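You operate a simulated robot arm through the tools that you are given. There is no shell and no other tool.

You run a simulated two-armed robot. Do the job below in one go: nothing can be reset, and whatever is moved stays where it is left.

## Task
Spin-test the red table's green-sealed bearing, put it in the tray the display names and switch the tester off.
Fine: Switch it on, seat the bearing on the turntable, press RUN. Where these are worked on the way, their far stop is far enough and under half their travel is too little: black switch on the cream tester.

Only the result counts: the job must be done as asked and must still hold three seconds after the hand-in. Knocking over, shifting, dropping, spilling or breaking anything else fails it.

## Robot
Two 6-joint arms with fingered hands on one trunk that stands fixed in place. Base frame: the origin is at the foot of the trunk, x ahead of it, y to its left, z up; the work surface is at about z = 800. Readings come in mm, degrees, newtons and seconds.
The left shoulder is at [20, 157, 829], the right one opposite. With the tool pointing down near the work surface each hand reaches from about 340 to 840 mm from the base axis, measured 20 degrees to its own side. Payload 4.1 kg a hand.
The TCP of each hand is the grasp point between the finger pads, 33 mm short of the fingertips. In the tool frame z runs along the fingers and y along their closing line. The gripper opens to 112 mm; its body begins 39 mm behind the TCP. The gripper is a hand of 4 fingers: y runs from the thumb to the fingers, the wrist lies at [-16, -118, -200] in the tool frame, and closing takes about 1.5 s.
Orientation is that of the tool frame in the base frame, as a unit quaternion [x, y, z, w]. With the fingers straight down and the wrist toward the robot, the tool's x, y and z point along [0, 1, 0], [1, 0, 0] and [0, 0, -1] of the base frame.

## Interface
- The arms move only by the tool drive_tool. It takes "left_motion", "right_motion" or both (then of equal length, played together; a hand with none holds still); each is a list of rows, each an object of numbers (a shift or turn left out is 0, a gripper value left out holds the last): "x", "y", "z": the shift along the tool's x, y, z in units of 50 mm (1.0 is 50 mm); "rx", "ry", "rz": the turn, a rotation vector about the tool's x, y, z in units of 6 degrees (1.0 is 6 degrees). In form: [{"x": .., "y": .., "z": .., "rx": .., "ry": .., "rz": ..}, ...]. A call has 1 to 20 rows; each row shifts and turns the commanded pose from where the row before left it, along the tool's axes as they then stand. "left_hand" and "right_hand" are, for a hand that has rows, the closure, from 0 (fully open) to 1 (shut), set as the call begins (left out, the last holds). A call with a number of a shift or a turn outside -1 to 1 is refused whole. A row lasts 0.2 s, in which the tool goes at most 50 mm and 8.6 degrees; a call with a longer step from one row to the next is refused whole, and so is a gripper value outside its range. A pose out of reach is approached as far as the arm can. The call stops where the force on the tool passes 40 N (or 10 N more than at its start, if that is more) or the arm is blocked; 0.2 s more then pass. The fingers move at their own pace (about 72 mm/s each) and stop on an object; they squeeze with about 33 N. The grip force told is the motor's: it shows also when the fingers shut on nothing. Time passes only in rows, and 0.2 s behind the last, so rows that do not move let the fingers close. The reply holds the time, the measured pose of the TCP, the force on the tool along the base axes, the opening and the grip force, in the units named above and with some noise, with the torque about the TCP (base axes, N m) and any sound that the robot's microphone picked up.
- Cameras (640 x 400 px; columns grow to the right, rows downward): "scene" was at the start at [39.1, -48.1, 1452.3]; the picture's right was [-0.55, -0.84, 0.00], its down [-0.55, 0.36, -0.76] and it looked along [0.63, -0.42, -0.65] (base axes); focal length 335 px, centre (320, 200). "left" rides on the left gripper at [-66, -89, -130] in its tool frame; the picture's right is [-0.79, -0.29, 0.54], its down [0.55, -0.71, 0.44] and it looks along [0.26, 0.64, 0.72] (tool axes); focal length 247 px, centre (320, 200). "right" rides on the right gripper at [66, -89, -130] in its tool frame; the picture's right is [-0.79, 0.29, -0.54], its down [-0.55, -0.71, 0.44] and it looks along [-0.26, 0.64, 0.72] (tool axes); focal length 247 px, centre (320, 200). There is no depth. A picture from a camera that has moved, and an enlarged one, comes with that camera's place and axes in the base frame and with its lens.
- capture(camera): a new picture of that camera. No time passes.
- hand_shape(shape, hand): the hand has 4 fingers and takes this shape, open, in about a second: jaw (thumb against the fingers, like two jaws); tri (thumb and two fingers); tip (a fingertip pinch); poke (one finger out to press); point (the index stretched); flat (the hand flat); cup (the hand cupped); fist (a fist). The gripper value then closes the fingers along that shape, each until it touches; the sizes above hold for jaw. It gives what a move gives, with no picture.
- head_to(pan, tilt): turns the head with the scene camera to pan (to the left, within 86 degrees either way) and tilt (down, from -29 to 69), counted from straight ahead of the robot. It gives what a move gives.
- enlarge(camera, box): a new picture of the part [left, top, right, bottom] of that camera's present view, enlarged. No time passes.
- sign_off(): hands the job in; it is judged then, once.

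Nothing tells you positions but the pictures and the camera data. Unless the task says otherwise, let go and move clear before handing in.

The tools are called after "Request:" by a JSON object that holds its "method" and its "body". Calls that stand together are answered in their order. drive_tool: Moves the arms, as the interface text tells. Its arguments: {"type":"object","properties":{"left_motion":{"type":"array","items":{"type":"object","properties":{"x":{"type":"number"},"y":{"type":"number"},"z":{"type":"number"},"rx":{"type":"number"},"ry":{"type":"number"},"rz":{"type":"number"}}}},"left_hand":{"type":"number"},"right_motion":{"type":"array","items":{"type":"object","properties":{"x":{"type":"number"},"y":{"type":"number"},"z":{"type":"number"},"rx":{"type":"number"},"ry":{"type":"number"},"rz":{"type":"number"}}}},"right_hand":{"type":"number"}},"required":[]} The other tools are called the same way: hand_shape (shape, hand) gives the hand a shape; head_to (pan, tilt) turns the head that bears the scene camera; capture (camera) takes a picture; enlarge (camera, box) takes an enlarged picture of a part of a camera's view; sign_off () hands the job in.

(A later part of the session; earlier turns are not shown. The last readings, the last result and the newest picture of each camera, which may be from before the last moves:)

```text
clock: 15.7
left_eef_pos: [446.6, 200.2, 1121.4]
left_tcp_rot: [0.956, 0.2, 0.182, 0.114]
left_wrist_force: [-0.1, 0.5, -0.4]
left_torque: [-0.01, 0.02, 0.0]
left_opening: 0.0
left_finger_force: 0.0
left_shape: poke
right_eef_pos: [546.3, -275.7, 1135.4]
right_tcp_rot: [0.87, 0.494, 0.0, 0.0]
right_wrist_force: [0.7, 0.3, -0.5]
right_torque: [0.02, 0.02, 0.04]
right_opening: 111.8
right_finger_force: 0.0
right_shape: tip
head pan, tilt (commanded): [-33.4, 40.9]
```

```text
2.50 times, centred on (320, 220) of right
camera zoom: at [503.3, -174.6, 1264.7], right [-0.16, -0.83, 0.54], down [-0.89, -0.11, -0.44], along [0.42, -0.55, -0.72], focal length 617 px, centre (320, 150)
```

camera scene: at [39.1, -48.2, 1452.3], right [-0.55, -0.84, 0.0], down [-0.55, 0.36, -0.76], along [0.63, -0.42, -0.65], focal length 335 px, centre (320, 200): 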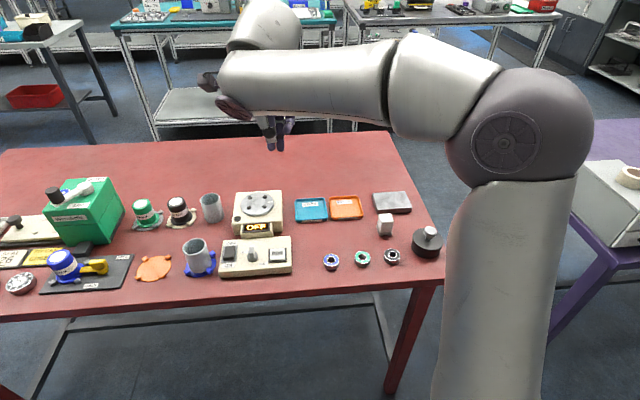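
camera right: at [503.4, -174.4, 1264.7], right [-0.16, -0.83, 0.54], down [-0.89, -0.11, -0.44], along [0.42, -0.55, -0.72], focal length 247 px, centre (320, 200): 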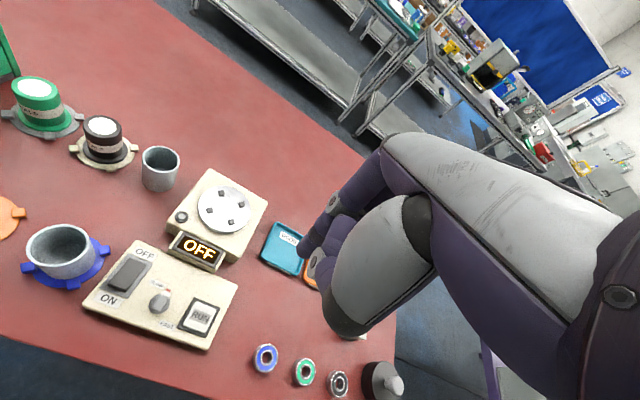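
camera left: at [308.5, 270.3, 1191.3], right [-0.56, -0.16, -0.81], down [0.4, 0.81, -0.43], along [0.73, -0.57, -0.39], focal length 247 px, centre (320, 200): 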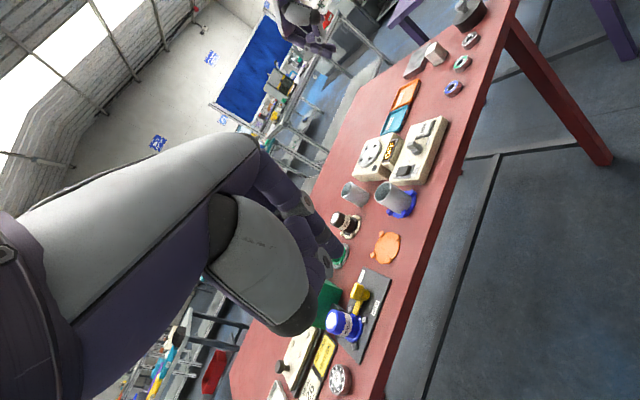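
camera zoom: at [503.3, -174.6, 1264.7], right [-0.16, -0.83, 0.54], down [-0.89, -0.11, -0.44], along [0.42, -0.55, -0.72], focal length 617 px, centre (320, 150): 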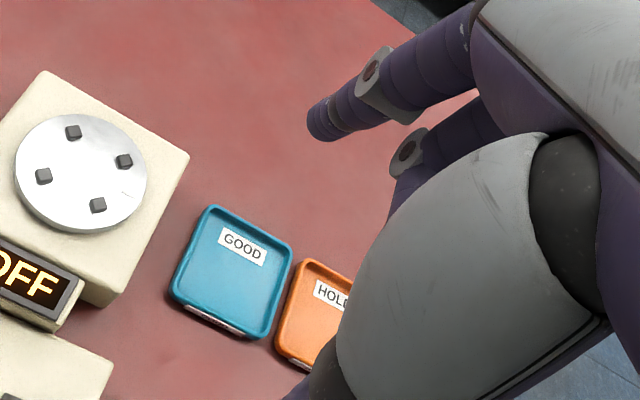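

The tip shape pinches with thumb and index. Poke puts two side-by-side fingertips about 35 mm beyond the TCP, which will do for pressing. I'll take fine views of the rocker and RUN to fix their heights.

Request:
{"method": "enlarge", "body": {"camera": "left", "box": [385, 115, 450, 190]}}

Request:
{"method": "enlarge", "body": {"camera": "left", "box": [340, 120, 420, 200]}}

Request:
{"method": "enlarge", "body": {"camera": "left", "box": [430, 30, 490, 110]}}

Request:
{"method": "hand_shape", "body": {"shape": "poke", "hand": "right"}}

```text
5.33 times, centred on (418, 152) of left
camera zoom: at [308.5, 270.3, 1191.4], right [-0.56, -0.16, -0.81], down [0.4, 0.81, -0.43], along [0.72, -0.57, -0.39], focal length 1317 px, centre (-200, 453)
```

zoom: 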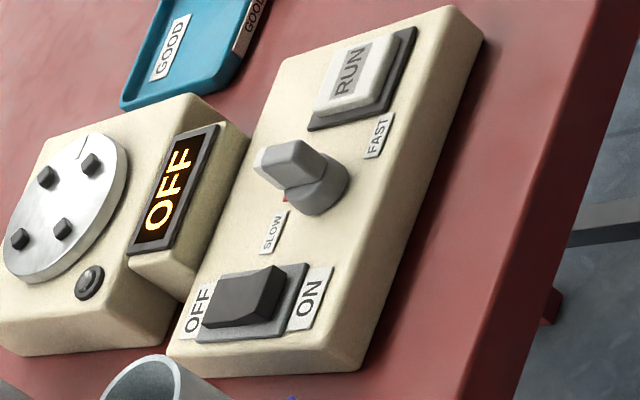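

```text
5.00 times, centred on (380, 160) of left
camera zoom: at [308.5, 270.3, 1191.4], right [-0.56, -0.16, -0.81], down [0.4, 0.81, -0.43], along [0.72, -0.57, -0.39], focal length 1235 px, centre (20, 400)
```

zoom: 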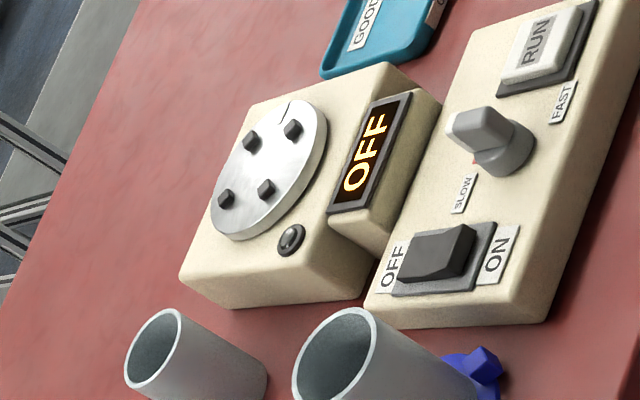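

```text
5.00 times, centred on (460, 70) of left
camera zoom: at [308.5, 270.3, 1191.4], right [-0.56, -0.16, -0.81], down [0.4, 0.81, -0.43], along [0.72, -0.57, -0.39], focal length 1235 px, centre (-380, 850)
```

zoom: 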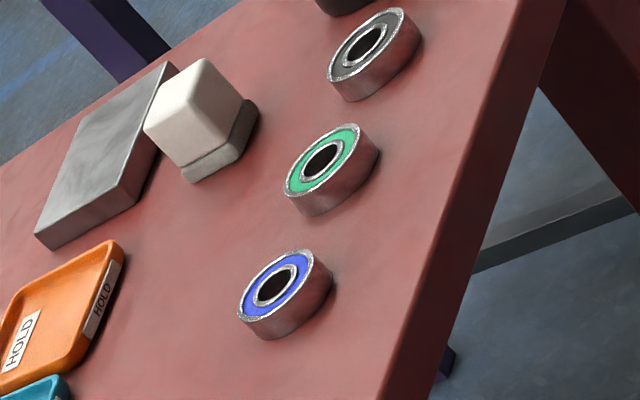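

```text
clock: 16.6
left_eef_pos: [446.3, 198.5, 1120.5]
left_tcp_rot: [0.956, 0.201, 0.183, 0.115]
left_wrist_force: [0.5, -0.7, -0.1]
left_torque: [-0.02, -0.01, -0.01]
left_opening: 0.0
left_finger_force: 0.1
left_shape: poke
right_eef_pos: [547.8, -276.9, 1134.9]
right_tcp_rot: [0.869, 0.495, 0.0, 0.0]
right_wrist_force: [0.3, 0.3, -0.1]
right_torque: [0.03, 0.01, 0.02]
right_opening: 0.0
right_finger_force: 0.0
right_shape: poke
head pan, tilt (commanded): [-33.4, 40.9]
```

Refined positions from the side view: the rocker's ON edge is about (585, -150, 828), RUN (533, -251, 827), the turntable peg centre (705, -283, 853) and the green bearing (424, -427). I'll bring the poke fingers above the rocker's ON end and check alignment.

Request:
{"method": "drive_tool", "body": {"right_motion": [{"x": 0.664, "y": -0.154}, {"x": 0.664, "y": -0.154}, {"x": 0.664, "y": -0.154}, {"x": 0.664, "y": -0.154}, {"z": 0.78}, {"z": 0.78}, {"z": 0.78}, {"z": 0.78}, {"z": 0.78}, {"z": 0.78}, {}, {}]}}

Request:
{"method": "capture", "body": {"camera": "scene"}}

Request:
{"method": "capture", "body": {"camera": "left"}}

Request:
{"method": "capture", "body": {"camera": "right"}}

```text
clock: 19.2
left_eef_pos: [445.6, 199.5, 1121.5]
left_tcp_rot: [0.956, 0.2, 0.183, 0.114]
left_wrist_force: [-0.5, 0.7, 0.0]
left_torque: [-0.01, -0.03, 0.02]
left_opening: 0.0
left_finger_force: 0.0
left_shape: poke
right_eef_pos: [585.5, -144.1, 898.6]
right_tcp_rot: [0.87, 0.494, 0.0, 0.0]
right_wrist_force: [0.0, -0.2, 0.3]
right_torque: [0.0, 0.0, -0.02]
right_opening: 0.0
right_finger_force: 0.2
right_shape: poke
head pan, tilt (commanded): [-33.4, 40.9]
```

```text
taken
camera scene: at [39.1, -48.1, 1452.3], right [-0.55, -0.84, 0.0], down [-0.55, 0.36, -0.76], along [0.63, -0.42, -0.65], focal length 335 px, centre (320, 200)
```

scene: 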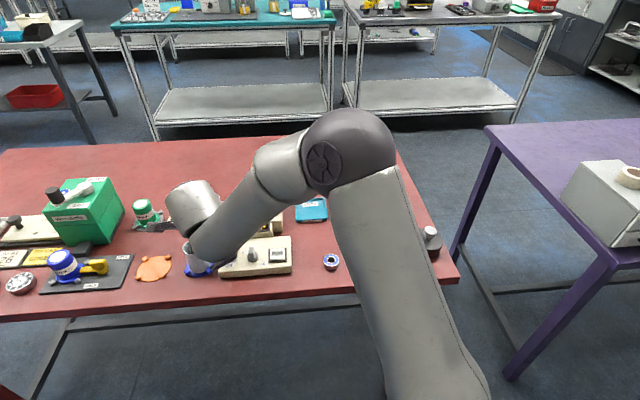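

```text
taken
camera left: at [308.5, 270.3, 1191.4], right [-0.56, -0.16, -0.81], down [0.4, 0.81, -0.43], along [0.72, -0.57, -0.39], focal length 247 px, centre (320, 200)
```

left: 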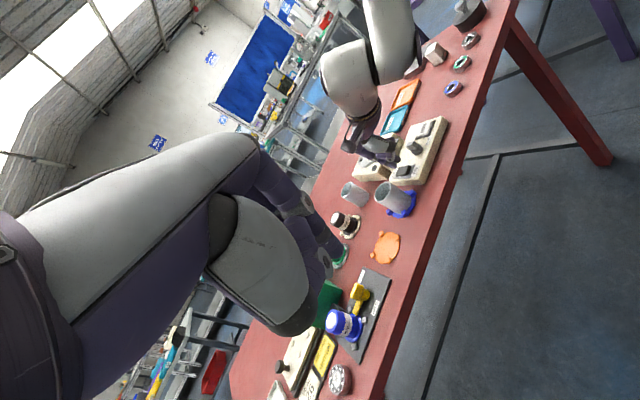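

```text
taken
camera right: at [542.3, -42.1, 1027.3], right [-0.16, -0.83, 0.54], down [-0.89, -0.11, -0.44], along [0.42, -0.55, -0.72], focal length 247 px, centre (320, 200)
```

right: 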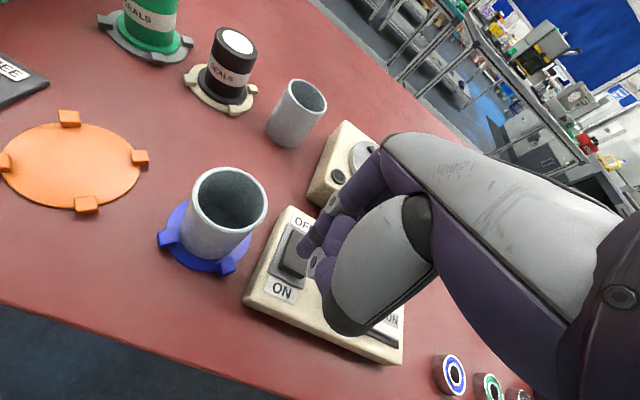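

The forearm blocks the scene camera, but the other two cameras show the tips just above the rocker. I'll zoom in.

Request:
{"method": "enlarge", "body": {"camera": "right", "box": [240, 190, 360, 310]}}

Request:
{"method": "enlarge", "body": {"camera": "left", "box": [360, 120, 440, 200]}}

```text
3.33 times, centred on (300, 250) of right
camera zoom: at [542.3, -42.1, 1027.3], right [-0.16, -0.83, 0.54], down [-0.89, -0.11, -0.44], along [0.42, -0.55, -0.72], focal length 823 px, centre (387, 33)
```

zoom: 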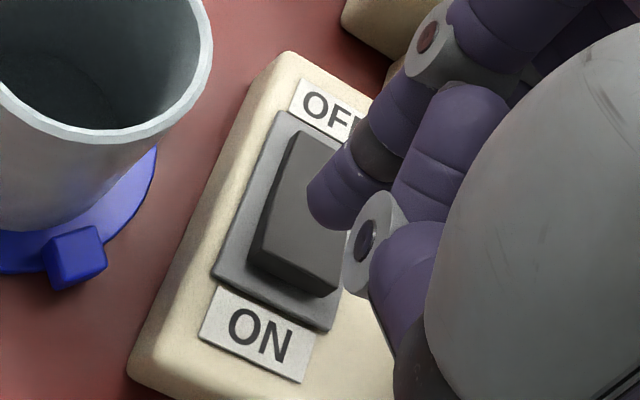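

```text
5.00 times, centred on (400, 160) of left
camera zoom: at [308.5, 270.3, 1191.4], right [-0.56, -0.16, -0.81], down [0.4, 0.81, -0.43], along [0.72, -0.57, -0.39], focal length 1235 px, centre (-80, 400)
```

zoom: 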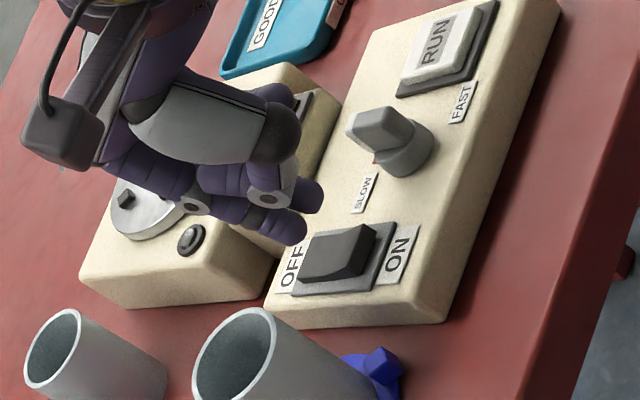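

Both tips project onto the rocker's ON end, slightly close to its edge. I'll shift 5 mm forward and descend slowly until contact.

Request:
{"method": "drive_tool", "body": {"right_motion": [{"y": 0.1}, {"z": 0.2}, {"z": 0.2}, {"z": 0.1}, {"z": 0.03}, {"z": 0.03}, {"z": 0.03}, {"z": 0.03}, {"z": 0.03}, {"z": 0.03}, {"z": 0.03}, {"z": 0.03}]}}

Request:
{"method": "enlarge", "body": {"camera": "right", "box": [240, 190, 360, 310]}}

Request:
{"method": "enlarge", "body": {"camera": "left", "box": [360, 120, 440, 200]}}

```text
clock: 21.6
left_eef_pos: [445.0, 199.5, 1119.9]
left_tcp_rot: [0.955, 0.201, 0.183, 0.116]
left_wrist_force: [-0.4, 0.9, -0.1]
left_torque: [0.02, 0.01, 0.0]
left_opening: 0.1
left_finger_force: 0.1
left_shape: poke
right_eef_pos: [597.3, -147.7, 870.0]
right_tcp_rot: [0.87, 0.494, 0.006, 0.004]
right_wrist_force: [0.3, 0.5, 10.5]
right_torque: [-0.05, 0.06, -0.02]
right_opening: 0.0
right_finger_force: 0.1
right_shape: poke
head pan, tilt (commanded): [-33.4, 40.9]
heard: click
stopped in row 11 (right hand): the force on the tool passed its limit at 43 N (the readings are from after the stop); the commanded pose is now the measured one
```

```text
3.33 times, centred on (300, 250) of right
camera zoom: at [551.0, -47.0, 1000.1], right [-0.17, -0.83, 0.54], down [-0.89, -0.11, -0.45], along [0.43, -0.55, -0.72], focal length 823 px, centre (387, 33)
```

zoom: 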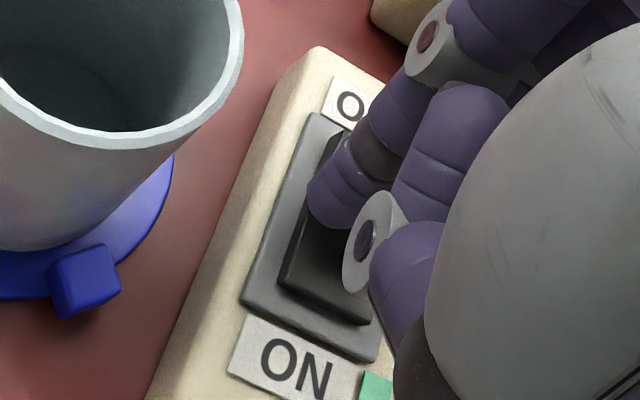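

```text
5.00 times, centred on (400, 160) of left
camera zoom: at [308.3, 270.3, 1191.5], right [-0.56, -0.16, -0.81], down [0.4, 0.81, -0.44], along [0.72, -0.57, -0.39], focal length 1235 px, centre (-80, 400)
```

zoom: 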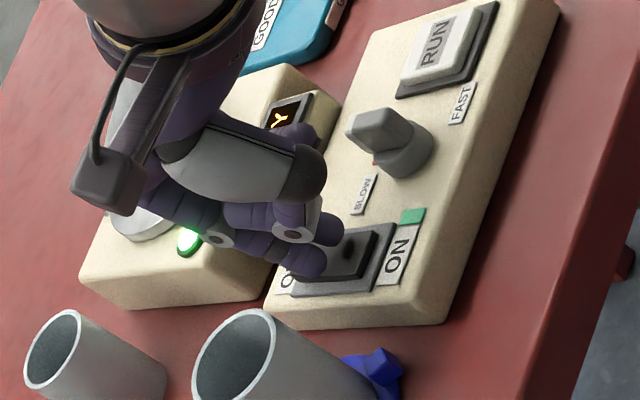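

There was a click, the lamp turned green and the display changed, so the switch is ON. I'll retreat straight up and check the display.

Request:
{"method": "drive_tool", "body": {"right_motion": [{"z": -0.3}, {"z": -0.8}, {"z": -0.9}, {"z": -0.9}, {"z": -0.9}, {"z": -0.9}, {"x": -0.8}, {"x": -0.9}, {"x": -0.9}, {"x": -0.9}, {"x": -0.9}, {"x": -0.7}, {}, {}]}}

Request:
{"method": "hand_shape", "body": {"shape": "tip", "hand": "right"}}

Request:
{"method": "enlarge", "body": {"camera": "scene", "box": [210, 180, 300, 285]}}

Request:
{"method": "capture", "body": {"camera": "scene"}}

Request:
{"method": "capture", "body": {"camera": "right"}}

Request:
{"method": "capture", "body": {"camera": "left"}}

```text
clock: 24.6
left_eef_pos: [446.2, 200.1, 1119.0]
left_tcp_rot: [0.956, 0.2, 0.183, 0.114]
left_wrist_force: [0.5, 0.8, 0.1]
left_torque: [0.05, -0.01, 0.0]
left_opening: 0.1
left_finger_force: 0.1
left_shape: poke
right_eef_pos: [462.6, -367.2, 1102.3]
right_tcp_rot: [0.87, 0.494, 0.004, 0.002]
right_wrist_force: [0.4, 0.6, -0.2]
right_torque: [0.0, -0.02, 0.02]
right_opening: 0.0
right_finger_force: 0.0
right_shape: poke
head pan, tilt (commanded): [-33.4, 40.9]
```

```text
clock: 25.4
left_eef_pos: [446.2, 200.5, 1120.8]
left_tcp_rot: [0.956, 0.2, 0.183, 0.114]
left_wrist_force: [0.8, 0.2, -0.1]
left_torque: [0.01, 0.03, -0.01]
left_opening: 0.0
left_finger_force: 0.1
left_shape: poke
right_eef_pos: [462.8, -368.1, 1102.1]
right_tcp_rot: [0.869, 0.494, 0.004, 0.002]
right_wrist_force: [0.0, -0.5, -0.6]
right_torque: [0.02, 0.0, 0.0]
right_opening: 112.0
right_finger_force: 0.1
right_shape: tip
head pan, tilt (commanded): [-33.4, 40.9]
```

```text
3.81 times, centred on (255, 232) of scene
camera zoom: at [39.1, -48.1, 1452.3], right [-0.55, -0.84, 0.0], down [-0.55, 0.36, -0.76], along [0.63, -0.42, -0.65], focal length 1276 px, centre (568, 76)
```

zoom: 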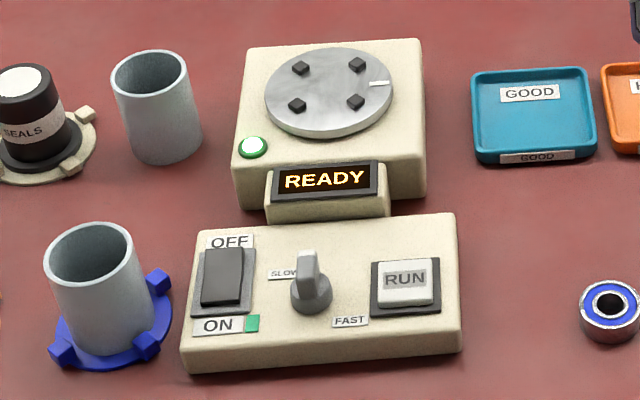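

```text
taken
camera scene: at [39.1, -48.1, 1452.3], right [-0.55, -0.84, 0.0], down [-0.55, 0.36, -0.76], along [0.63, -0.42, -0.65], focal length 335 px, centre (320, 200)
```

scene: 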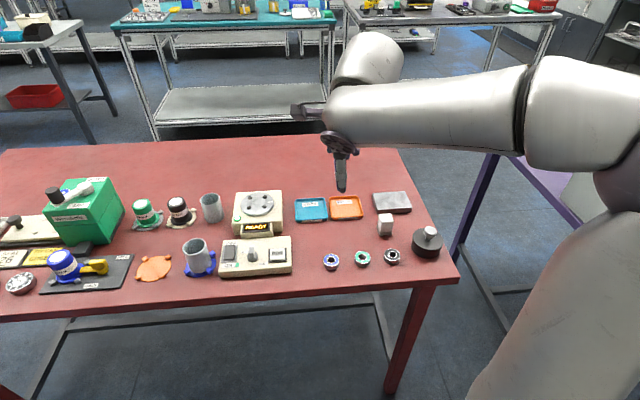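

```text
taken
camera right: at [418.5, -265.7, 1232.5], right [-0.16, -0.83, 0.54], down [-0.89, -0.11, -0.44], along [0.43, -0.55, -0.72], focal length 247 px, centre (320, 200)
```

right: 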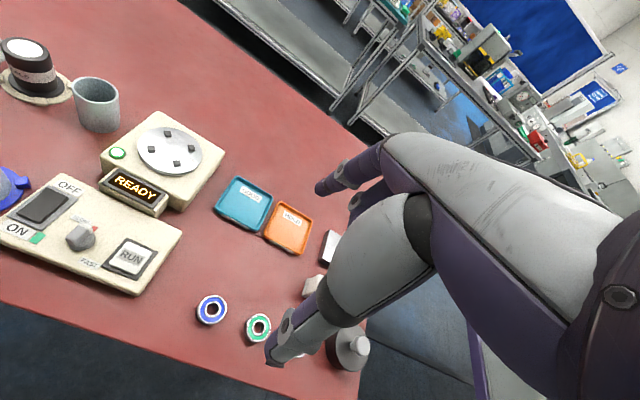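

```text
taken
camera left: at [308.5, 270.3, 1191.4], right [-0.56, -0.16, -0.81], down [0.4, 0.81, -0.44], along [0.72, -0.57, -0.39], focal length 247 px, centre (320, 200)
```

left: 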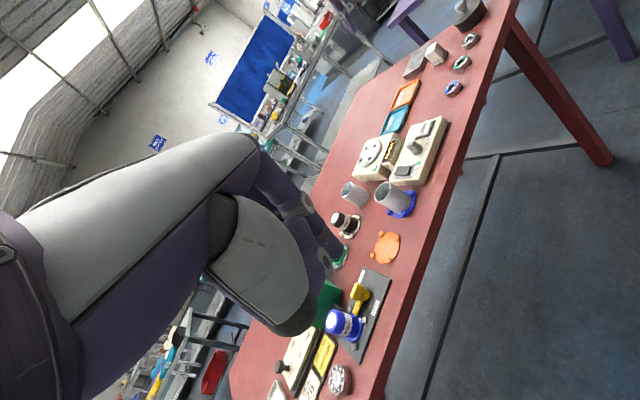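

The display reads READY. I'll partly close the tip pinch in the air, to about the bearing's diameter, and see where the fingertips sit relative to the TCP.

Request:
{"method": "drive_tool", "body": {"right_motion": [{}, {}, {}, {}, {}, {}, {}], "right_hand": 0.55}}

Request:
{"method": "enlarge", "body": {"camera": "scene", "box": [290, 95, 400, 205]}}

Request:
{"method": "enlarge", "body": {"camera": "right", "box": [220, 130, 420, 370]}}

Request:
{"method": "enlarge", "body": {"camera": "left", "box": [330, 0, 450, 90]}}

```text
clock: 27.1
left_eef_pos: [446.2, 200.2, 1120.8]
left_tcp_rot: [0.956, 0.2, 0.183, 0.115]
left_wrist_force: [-0.6, 0.7, 0.5]
left_torque: [-0.01, 0.01, 0.02]
left_opening: 0.0
left_finger_force: 0.0
left_shape: poke
right_eef_pos: [463.4, -368.6, 1102.7]
right_tcp_rot: [0.869, 0.494, 0.005, 0.003]
right_wrist_force: [0.4, -0.7, -0.7]
right_torque: [0.02, 0.02, 0.0]
right_opening: 50.7
right_finger_force: 0.1
right_shape: tip
head pan, tilt (commanded): [-33.4, 40.9]
```

```text
3.64 times, centred on (345, 150) of scene
camera zoom: at [39.1, -48.1, 1452.3], right [-0.55, -0.84, 0.0], down [-0.55, 0.36, -0.76], along [0.63, -0.42, -0.65], focal length 1218 px, centre (229, 382)
```

zoom: 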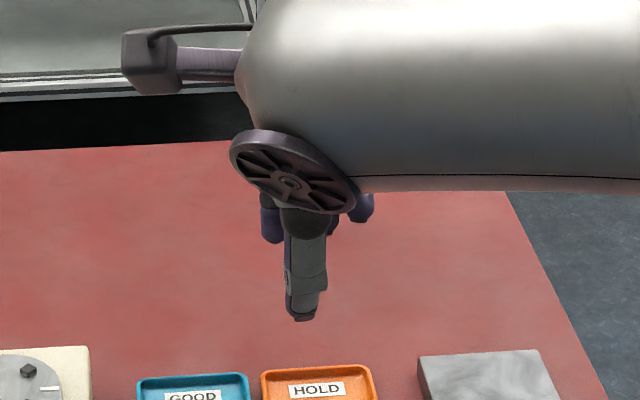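

```text
1.67 times, centred on (320, 250) of right
camera zoom: at [418.5, -265.7, 1232.5], right [-0.16, -0.83, 0.54], down [-0.89, -0.11, -0.44], along [0.43, -0.55, -0.72], focal length 412 px, centre (320, 117)
```

zoom: 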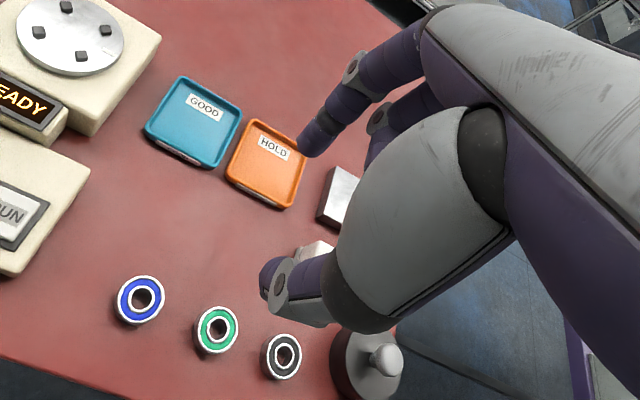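

```text
4.44 times, centred on (390, 45) of left
camera zoom: at [308.5, 270.3, 1191.4], right [-0.56, -0.16, -0.81], down [0.4, 0.81, -0.44], along [0.72, -0.57, -0.39], focal length 1098 px, centre (9, 889)
```

zoom: 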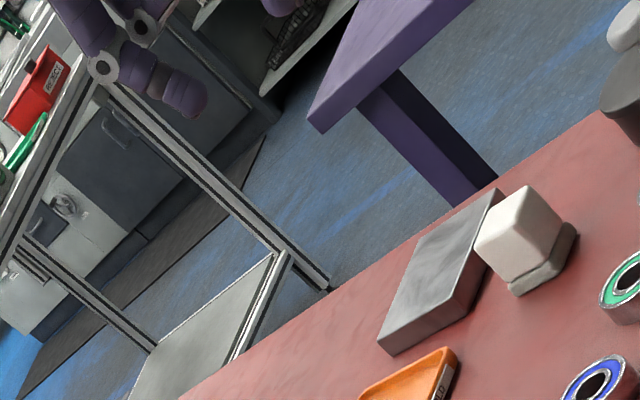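

The pinch closes roughly around the TCP, with a small offset toward tool +x. I'll go above the green bearing at a moderate height and look from all cameras.

Request:
{"method": "drive_tool", "body": {"right_motion": [{"x": -0.5}, {"x": -0.5}, {"x": -0.516, "y": -0.04}, {"z": 0.73}, {"z": 0.73}, {"z": 0.73}, {"z": 0.73}, {"z": 0.73}, {}, {}, {}]}}

Request:
{"method": "capture", "body": {"camera": "scene"}}

Request:
{"method": "enlarge", "body": {"camera": "right", "box": [220, 150, 420, 350]}}

Request:
{"method": "enlarge", "body": {"camera": "left", "box": [400, 0, 500, 100]}}

```text
clock: 29.4
left_eef_pos: [445.3, 200.1, 1120.6]
left_tcp_rot: [0.956, 0.2, 0.183, 0.115]
left_wrist_force: [0.2, -0.5, 1.2]
left_torque: [0.01, 0.03, 0.01]
left_opening: 0.0
left_finger_force: 0.1
left_shape: poke
right_eef_pos: [422.3, -432.3, 923.1]
right_tcp_rot: [0.869, 0.494, 0.004, 0.003]
right_wrist_force: [0.6, -0.1, 0.2]
right_torque: [-0.01, 0.02, 0.02]
right_opening: 50.7
right_finger_force: 0.0
right_shape: tip
head pan, tilt (commanded): [-33.4, 40.9]
```

```text
taken
camera scene: at [39.1, -48.1, 1452.3], right [-0.55, -0.84, 0.0], down [-0.55, 0.36, -0.76], along [0.63, -0.42, -0.65], focal length 335 px, centre (320, 200)
```

scene: 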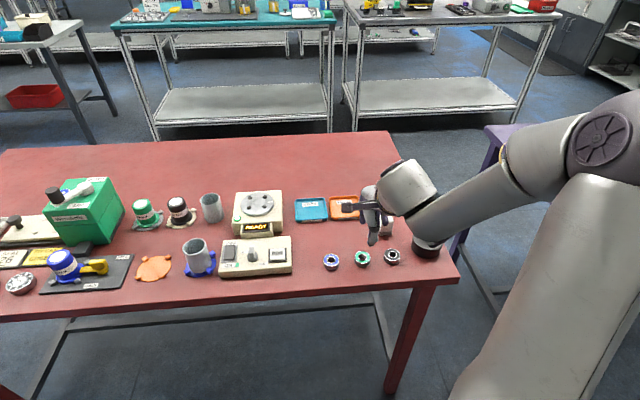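

```text
2.00 times, centred on (320, 250) of right
camera zoom: at [379.0, -330.5, 1052.8], right [-0.16, -0.83, 0.54], down [-0.89, -0.11, -0.44], along [0.43, -0.55, -0.72], focal length 494 px, centre (320, 100)
```

zoom: 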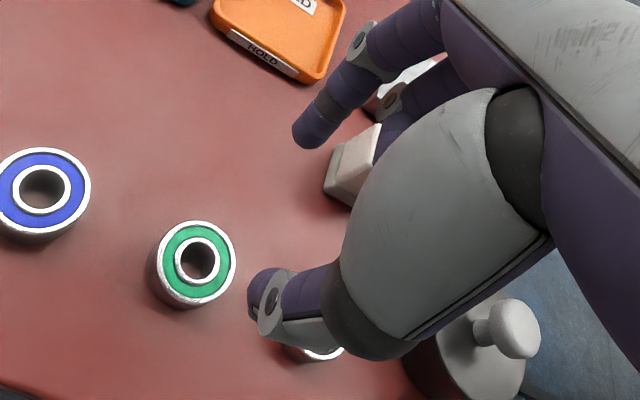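

```text
4.00 times, centred on (450, 50) of left
camera zoom: at [308.5, 270.3, 1191.4], right [-0.56, -0.16, -0.81], down [0.4, 0.81, -0.44], along [0.72, -0.57, -0.39], focal length 988 px, centre (-200, 800)
```

zoom: 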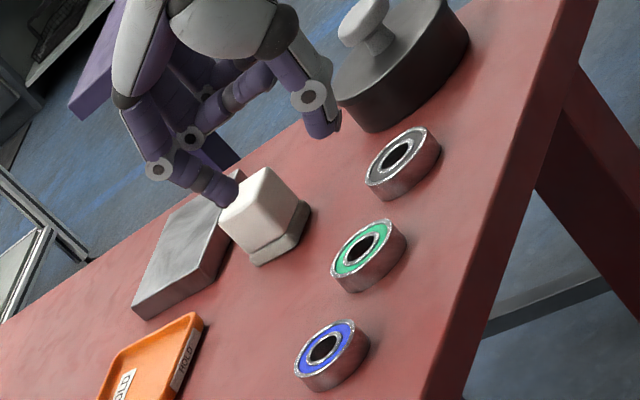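

Request:
{"method": "enlarge", "body": {"camera": "scene", "box": [335, 185, 415, 275]}}

Request:
{"method": "enlarge", "body": {"camera": "left", "box": [410, 0, 470, 80]}}

```text
4.44 times, centred on (375, 230) of scene
camera zoom: at [39.1, -48.1, 1452.3], right [-0.55, -0.84, 0.0], down [-0.55, 0.36, -0.76], along [0.63, -0.42, -0.65], focal length 1489 px, centre (76, 67)
```

zoom: 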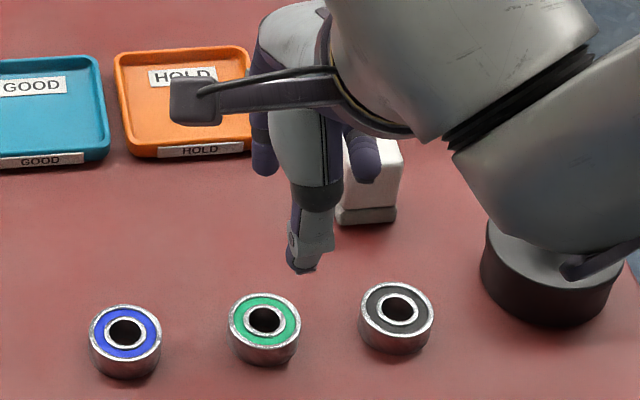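

```text
5.00 times, centred on (440, 40) of left
camera zoom: at [308.5, 270.3, 1191.4], right [-0.56, -0.16, -0.81], down [0.4, 0.81, -0.44], along [0.72, -0.57, -0.39], focal length 1235 px, centre (-280, 1000)
```

zoom: 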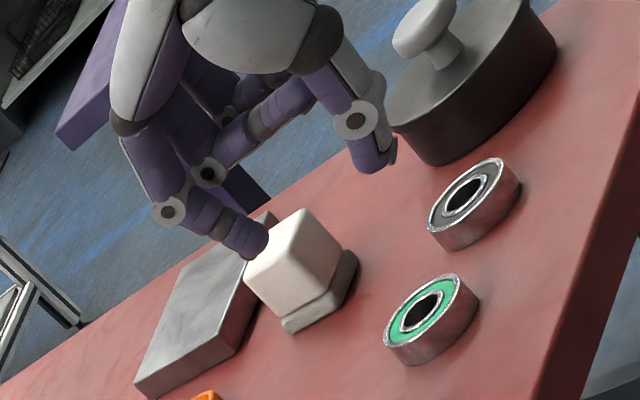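

Comparing the views, the bearing lies about 4 mm in tool +x and 10 mm in tool -y from the pinch centre. I'll apply that, open slightly, and descend to just above the bearing to re-check.

Request:
{"method": "drive_tool", "body": {"right_motion": [{"x": 0.08, "y": -0.2}, {"z": 0.3}, {"z": 0.4}, {"z": 0.4}, {"z": 0.2}, {}, {}, {}], "right_hand": 0.45}}

Request:
{"method": "enlarge", "body": {"camera": "scene", "box": [335, 210, 405, 280]}}

Request:
{"method": "enlarge", "body": {"camera": "right", "box": [230, 180, 370, 320]}}

Request:
{"method": "enlarge", "body": {"camera": "left", "box": [420, 10, 500, 90]}}

```text
clock: 31.2
left_eef_pos: [446.5, 199.8, 1121.1]
left_tcp_rot: [0.956, 0.2, 0.183, 0.115]
left_wrist_force: [0.0, -0.3, 0.7]
left_torque: [0.04, 0.02, -0.01]
left_opening: 0.2
left_finger_force: 0.0
left_shape: poke
right_eef_pos: [417.1, -425.4, 857.0]
right_tcp_rot: [0.869, 0.494, 0.005, 0.002]
right_wrist_force: [-0.2, 0.2, 0.5]
right_torque: [-0.02, 0.02, -0.03]
right_opening: 60.9
right_finger_force: 0.1
right_shape: tip
head pan, tilt (commanded): [-33.4, 40.9]
```

```text
5.71 times, centred on (370, 245) of scene
camera zoom: at [39.1, -48.1, 1452.3], right [-0.55, -0.84, 0.0], down [-0.55, 0.36, -0.76], along [0.63, -0.42, -0.65], focal length 1915 px, centre (34, -57)
```

zoom: 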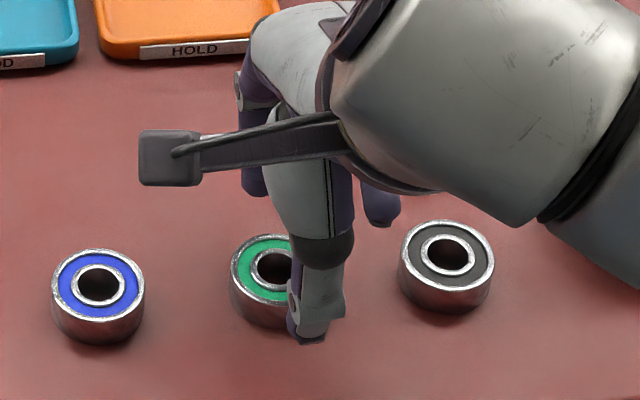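

```text
2.86 times, centred on (300, 250) of right
camera zoom: at [373.4, -323.2, 986.9], right [-0.17, -0.83, 0.54], down [-0.89, -0.11, -0.44], along [0.43, -0.55, -0.72], focal length 706 px, centre (377, 57)
```

zoom: 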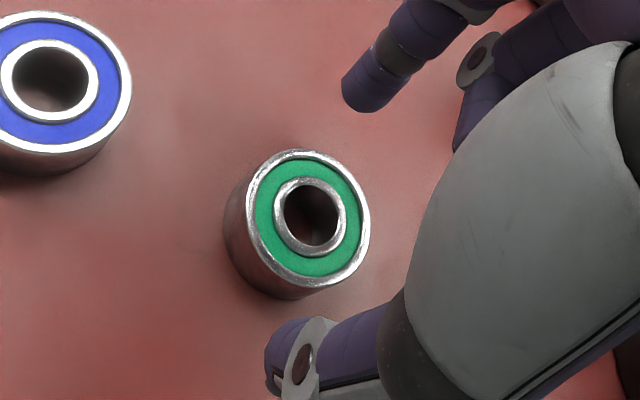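

```text
5.00 times, centred on (460, 50) of left
camera zoom: at [308.5, 270.3, 1191.4], right [-0.56, -0.16, -0.81], down [0.4, 0.81, -0.44], along [0.72, -0.57, -0.39], focal length 1235 px, centre (-380, 950)
```

zoom: 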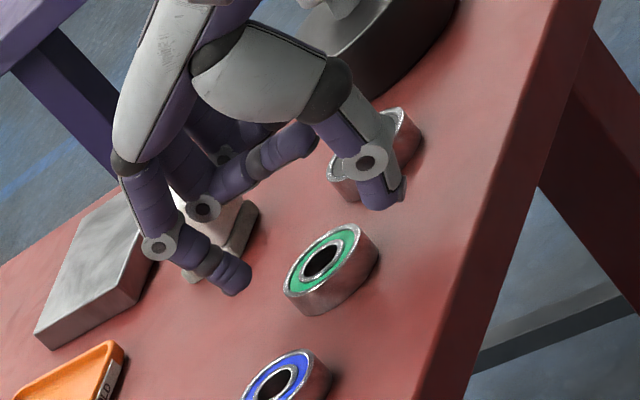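

At the level of its top, the bearing is within a few millimetres of the pinch centre. I'll nudge +3 mm in x and y, lower to near the table slowly, and check again before closing.

Request:
{"method": "drive_tool", "body": {"right_motion": [{"x": 0.06, "y": 0.06}, {"z": 0.1}, {"z": 0.1}, {"z": 0.06}, {"z": 0.06}, {"z": 0.04}, {}, {}]}}

Request:
{"method": "enlarge", "body": {"camera": "scene", "box": [335, 210, 405, 280]}}

Request:
{"method": "enlarge", "body": {"camera": "right", "box": [230, 180, 370, 320]}}

Request:
{"method": "enlarge", "body": {"camera": "left", "box": [430, 20, 490, 80]}}

```text
clock: 33.0
left_eef_pos: [445.4, 200.0, 1121.7]
left_tcp_rot: [0.956, 0.2, 0.183, 0.114]
left_wrist_force: [0.0, -0.6, -0.1]
left_torque: [0.03, 0.01, -0.01]
left_opening: 0.0
left_finger_force: 0.1
left_shape: poke
right_eef_pos: [422.9, -425.0, 837.2]
right_tcp_rot: [0.87, 0.493, 0.005, 0.002]
right_wrist_force: [0.1, 0.1, -0.1]
right_torque: [-0.02, 0.03, -0.01]
right_opening: 61.1
right_finger_force: 0.1
right_shape: tip
head pan, tilt (commanded): [-33.4, 40.9]
```

```text
5.71 times, centred on (370, 245) of scene
camera zoom: at [39.1, -48.1, 1452.3], right [-0.55, -0.84, 0.0], down [-0.55, 0.36, -0.76], along [0.63, -0.42, -0.65], focal length 1915 px, centre (34, -57)
```

zoom: 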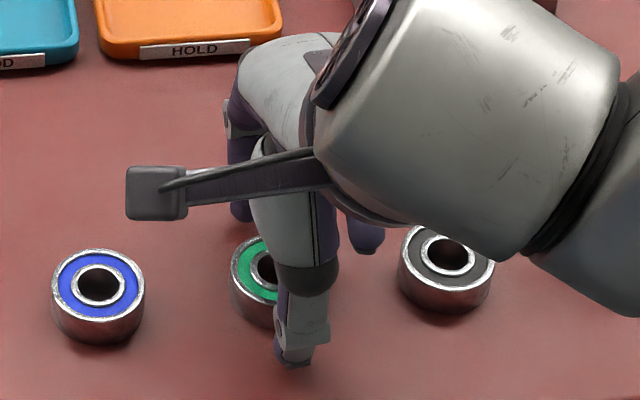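

```text
2.86 times, centred on (300, 250) of right
camera zoom: at [378.0, -322.2, 966.6], right [-0.17, -0.83, 0.54], down [-0.89, -0.11, -0.44], along [0.43, -0.55, -0.72], focal length 706 px, centre (377, 57)
```

zoom: 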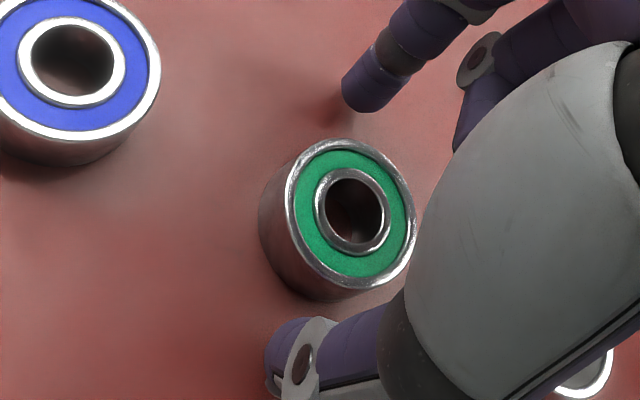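

```text
6.67 times, centred on (460, 50) of left
camera zoom: at [308.5, 270.3, 1191.4], right [-0.56, -0.16, -0.81], down [0.4, 0.81, -0.43], along [0.72, -0.57, -0.39], focal length 1646 px, centre (-613, 1200)
```

zoom: 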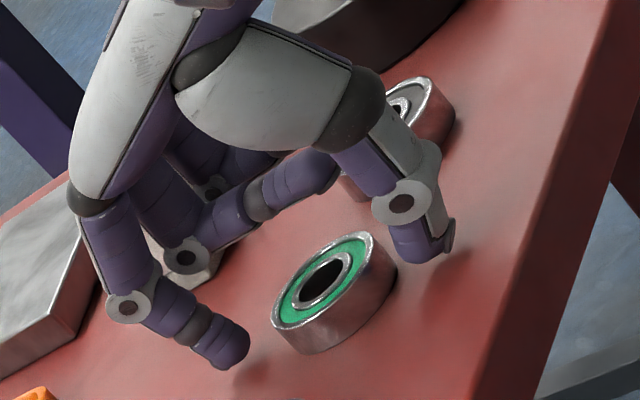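

The bearing is centred between thumb and index within about 2 mm. I'll lower 2 mm more and close.

Request:
{"method": "drive_tool", "body": {"right_motion": [{"z": 0.04}, {}, {}]}}

Request:
{"method": "drive_tool", "body": {"right_motion": [{}, {}, {}, {}, {}, {}, {}, {}], "right_hand": 1}}

Request:
{"method": "enlarge", "body": {"camera": "scene", "box": [335, 210, 405, 280]}}

Request:
{"method": "enlarge", "body": {"camera": "right", "box": [230, 180, 370, 320]}}

Request:
{"method": "enlarge", "body": {"camera": "left", "box": [430, 20, 490, 80]}}

```text
clock: 33.9
left_eef_pos: [445.7, 200.7, 1120.8]
left_tcp_rot: [0.956, 0.201, 0.182, 0.115]
left_wrist_force: [0.1, 0.1, 0.3]
left_torque: [-0.01, 0.01, 0.01]
left_opening: 0.0
left_finger_force: 0.0
left_shape: poke
right_eef_pos: [422.7, -423.9, 834.9]
right_tcp_rot: [0.869, 0.494, 0.005, 0.003]
right_wrist_force: [0.3, 1.0, 0.6]
right_torque: [-0.01, 0.03, -0.01]
right_opening: 61.2
right_finger_force: 0.0
right_shape: tip
head pan, tilt (commanded): [-33.4, 40.9]
```

```text
clock: 35.6
left_eef_pos: [446.1, 199.5, 1121.2]
left_tcp_rot: [0.956, 0.201, 0.183, 0.115]
left_wrist_force: [-0.3, -0.3, -1.3]
left_torque: [-0.01, 0.03, -0.01]
left_opening: 0.3
left_finger_force: 0.2
left_shape: poke
right_eef_pos: [422.9, -423.9, 834.0]
right_tcp_rot: [0.87, 0.494, 0.004, 0.002]
right_wrist_force: [0.8, -1.4, -0.2]
right_torque: [0.02, 0.02, -0.02]
right_opening: 32.0
right_finger_force: 32.8
right_shape: tip
head pan, tilt (commanded): [-33.4, 40.9]
```

```text
5.71 times, centred on (370, 245) of scene
camera zoom: at [39.1, -48.1, 1452.3], right [-0.55, -0.84, 0.0], down [-0.55, 0.36, -0.76], along [0.63, -0.42, -0.65], focal length 1915 px, centre (34, -57)
```

zoom: 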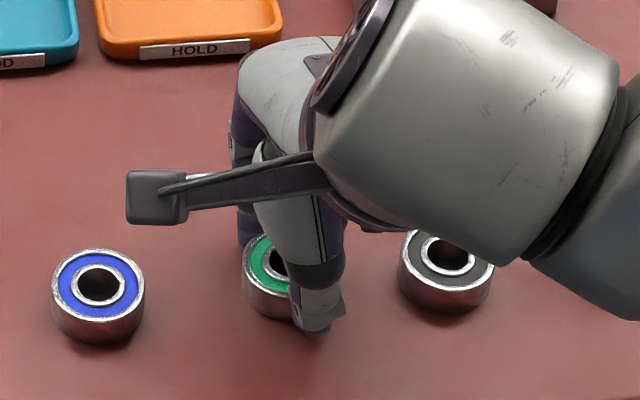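

```text
2.86 times, centred on (300, 250) of right
camera zoom: at [377.9, -322.3, 964.5], right [-0.16, -0.83, 0.54], down [-0.89, -0.11, -0.44], along [0.43, -0.55, -0.72], focal length 706 px, centre (377, 57)
```

zoom: 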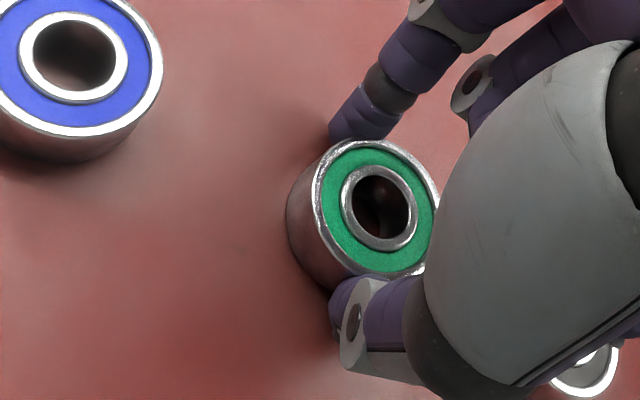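

```text
6.67 times, centred on (460, 50) of left
camera zoom: at [308.5, 270.3, 1191.4], right [-0.56, -0.16, -0.81], down [0.4, 0.81, -0.43], along [0.72, -0.57, -0.39], focal length 1646 px, centre (-613, 1200)
```

zoom: 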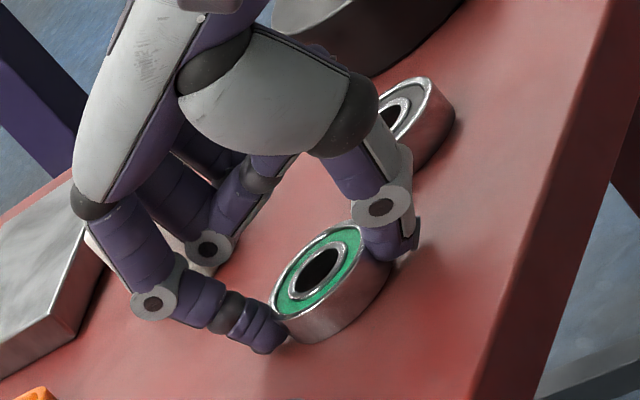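

The grip force is 33 N and the bearing is pinched between thumb and index. I'll lift gently and confirm it comes along.

Request:
{"method": "drive_tool", "body": {"right_motion": [{"z": -0.1}, {"z": -0.2}, {"z": -0.3}, {"z": -0.4}, {}, {}]}}

Request:
{"method": "enlarge", "body": {"camera": "scene", "box": [325, 190, 405, 270]}}

Request:
{"method": "enlarge", "body": {"camera": "right", "box": [230, 180, 370, 320]}}

Request:
{"method": "enlarge", "body": {"camera": "left", "box": [410, 10, 490, 90]}}

```text
clock: 37.0
left_eef_pos: [446.4, 201.2, 1119.8]
left_tcp_rot: [0.956, 0.2, 0.183, 0.115]
left_wrist_force: [-0.9, 0.2, 0.4]
left_torque: [0.01, -0.03, 0.01]
left_opening: 0.0
left_finger_force: 0.0
left_shape: poke
right_eef_pos: [421.0, -422.1, 884.5]
right_tcp_rot: [0.87, 0.494, 0.005, 0.002]
right_wrist_force: [0.6, -0.3, -0.8]
right_torque: [0.03, 0.03, 0.01]
right_opening: 32.0
right_finger_force: 33.2
right_shape: tip
head pan, tilt (commanded): [-33.4, 40.9]
```

```text
5.00 times, centred on (365, 230) of scene
camera zoom: at [39.1, -48.2, 1452.3], right [-0.55, -0.84, 0.0], down [-0.55, 0.36, -0.76], along [0.63, -0.42, -0.65], focal length 1675 px, centre (95, 50)
```

zoom: 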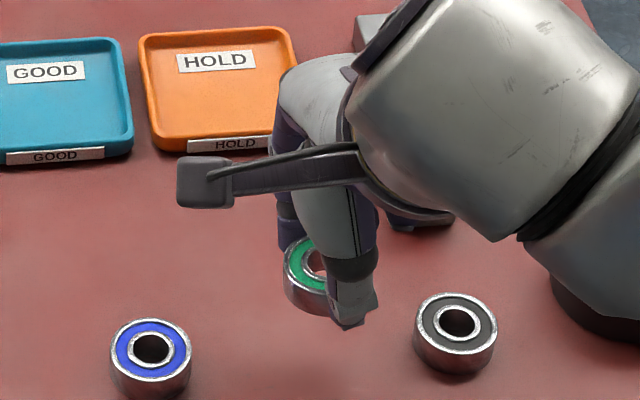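

```text
2.86 times, centred on (300, 250) of right
camera zoom: at [376.5, -320.1, 1014.8], right [-0.16, -0.83, 0.54], down [-0.89, -0.11, -0.44], along [0.43, -0.55, -0.72], focal length 706 px, centre (377, 57)
```

zoom: 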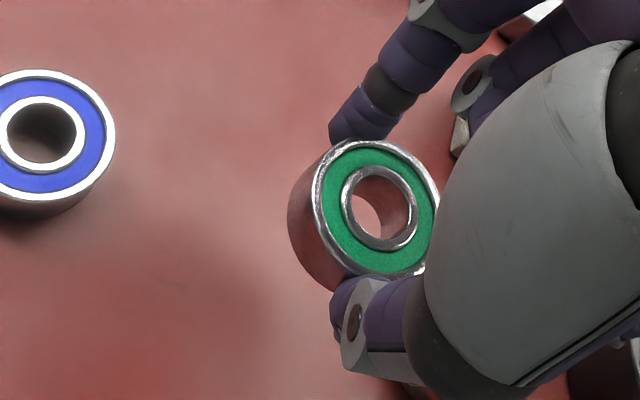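

```text
5.00 times, centred on (450, 50) of left
camera zoom: at [308.6, 270.3, 1191.4], right [-0.56, -0.16, -0.81], down [0.4, 0.81, -0.44], along [0.72, -0.57, -0.39], focal length 1235 px, centre (-330, 950)
```

zoom: 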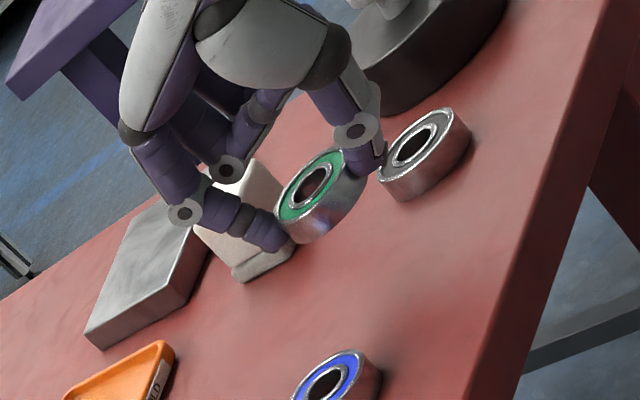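

The bearing is held level, and its grip line sits about 11° off the tool's y axis. I'll raise it, turn about 9° so the fingertips fall midway between pegs, and carry it above the turntable near (696, -279).

Request:
{"method": "drive_tool", "body": {"right_motion": [{"z": -0.5, "rz": 0.45}, {"z": -0.5, "rz": 0.5}, {"z": -0.5, "rz": 0.5}, {"x": 0.4, "y": 0.163}, {"x": 0.6, "y": 0.245}, {"x": 0.7, "y": 0.286}, {"x": 0.7, "y": 0.286}, {"x": 0.7, "y": 0.286}, {"x": 0.7, "y": 0.286}, {"x": 0.7, "y": 0.286}, {"x": 0.6, "y": 0.245}, {"x": 0.4, "y": 0.163}, {"x": 0.306, "y": 0.125}, {}, {}, {}]}}

Request:
{"method": "capture", "body": {"camera": "scene"}}

Request:
{"method": "enlarge", "body": {"camera": "right", "box": [200, 160, 400, 320]}}

Request:
{"method": "enlarge", "body": {"camera": "left", "box": [320, 90, 420, 190]}}

```text
clock: 40.5
left_eef_pos: [445.3, 199.4, 1121.5]
left_tcp_rot: [0.956, 0.2, 0.183, 0.114]
left_wrist_force: [0.1, -0.1, 0.2]
left_torque: [-0.01, 0.0, 0.01]
left_opening: 0.0
left_finger_force: 0.0
left_shape: poke
right_eef_pos: [696.2, -275.1, 963.1]
right_tcp_rot: [0.905, 0.426, 0.005, 0.002]
right_wrist_force: [-0.3, 0.0, -1.1]
right_torque: [0.03, 0.0, 0.03]
right_opening: 31.4
right_finger_force: 32.8
right_shape: tip
head pan, tilt (commanded): [-33.4, 40.9]
```

```text
taken
camera scene: at [39.1, -48.1, 1452.3], right [-0.55, -0.84, 0.0], down [-0.55, 0.36, -0.76], along [0.63, -0.42, -0.65], focal length 335 px, centre (320, 200)
```

scene: 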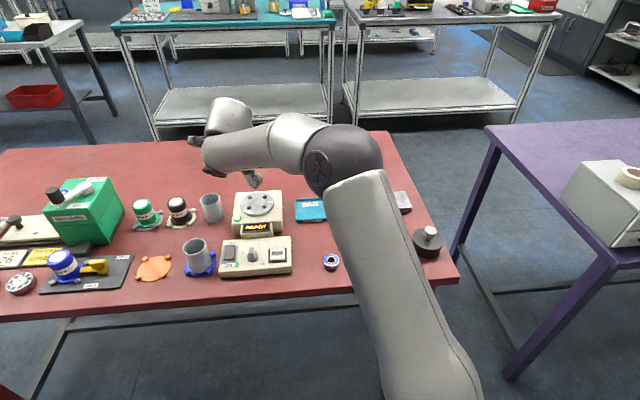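

```text
2.50 times, centred on (300, 240) of right
camera zoom: at [667.6, -168.1, 1092.7], right [-0.29, -0.79, 0.54], down [-0.9, 0.03, -0.44], along [0.34, -0.61, -0.72], focal length 617 px, centre (370, 100)
```

zoom: 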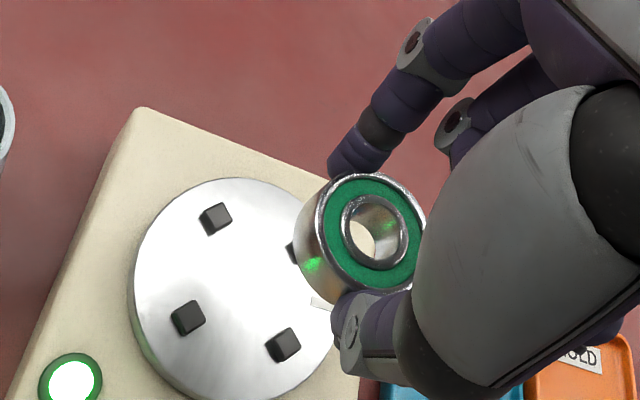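

```text
4.00 times, centred on (370, 140) of left
camera zoom: at [308.6, 270.3, 1191.4], right [-0.56, -0.16, -0.81], down [0.4, 0.81, -0.44], along [0.72, -0.57, -0.39], focal length 988 px, centre (120, 440)
```

zoom: 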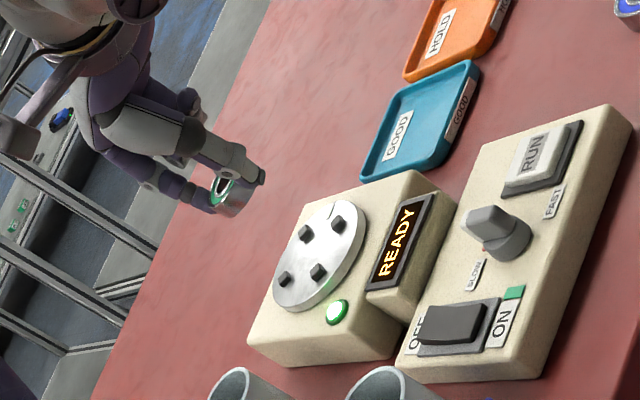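

From the right camera, the bearing needs to shift about 6 mm in tool +x and 1.5 mm in +y. I'll apply that, descend until it is about 10 mm above the pegs, and look again.

Request:
{"method": "drive_tool", "body": {"right_motion": [{"x": 0.128, "y": 0.03}, {"z": 0.2}, {"z": 0.3}, {"z": 0.3}, {"z": 0.2}, {"z": 0.1}, {}, {}, {}]}}

Request:
{"method": "enlarge", "body": {"camera": "right", "box": [240, 190, 360, 310]}}

Request:
{"method": "enlarge", "body": {"camera": "left", "box": [350, 110, 410, 180]}}

Request:
{"method": "enlarge", "body": {"camera": "scene", "box": [220, 165, 300, 235]}}

```text
clock: 42.5
left_eef_pos: [446.1, 200.3, 1120.9]
left_tcp_rot: [0.955, 0.201, 0.183, 0.115]
left_wrist_force: [-0.3, 0.1, -0.3]
left_torque: [-0.02, 0.03, 0.02]
left_opening: 0.1
left_finger_force: 0.0
left_shape: poke
right_eef_pos: [702.5, -269.4, 906.7]
right_tcp_rot: [0.904, 0.426, 0.003, 0.002]
right_wrist_force: [-0.3, 0.2, -0.3]
right_torque: [-0.04, 0.02, -0.01]
right_opening: 31.4
right_finger_force: 33.1
right_shape: tip
head pan, tilt (commanded): [-33.4, 40.9]
```

```text
3.33 times, centred on (300, 250) of right
camera zoom: at [673.2, -162.2, 1036.6], right [-0.29, -0.79, 0.54], down [-0.9, 0.03, -0.44], along [0.34, -0.61, -0.72], focal length 823 px, centre (387, 33)
```

zoom: 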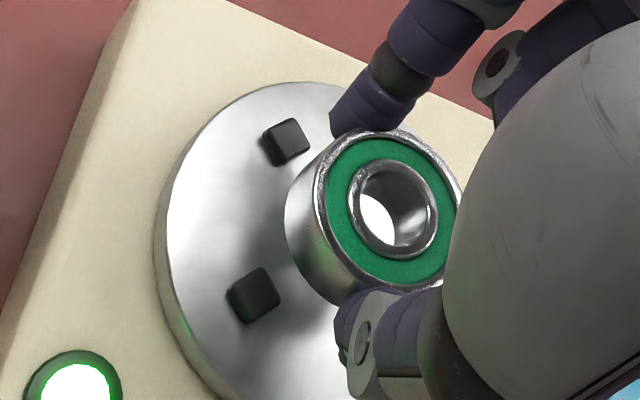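

```text
5.71 times, centred on (380, 145) of left
camera zoom: at [308.6, 270.3, 1191.4], right [-0.56, -0.16, -0.81], down [0.4, 0.81, -0.43], along [0.72, -0.57, -0.39], focal length 1411 px, centre (-23, 514)
```

zoom: 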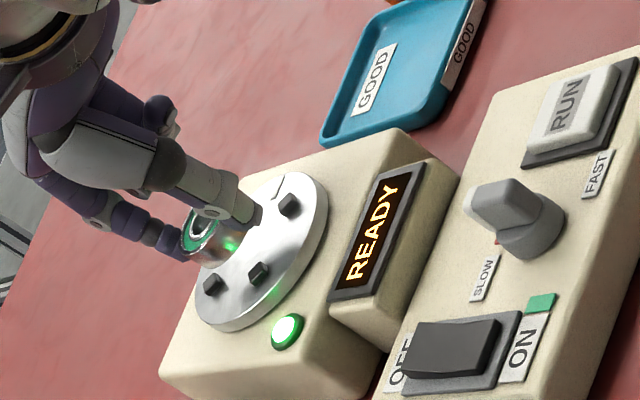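

```text
5.71 times, centred on (260, 200) of scene
camera zoom: at [39.1, -48.1, 1452.3], right [-0.55, -0.84, 0.0], down [-0.55, 0.36, -0.76], along [0.63, -0.42, -0.65], focal length 1915 px, centre (663, 200)
```

zoom: 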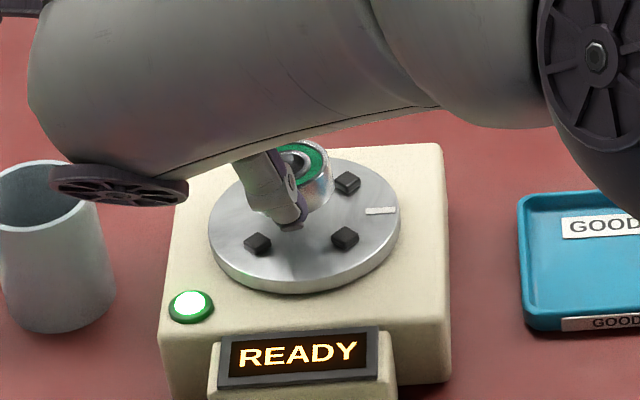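

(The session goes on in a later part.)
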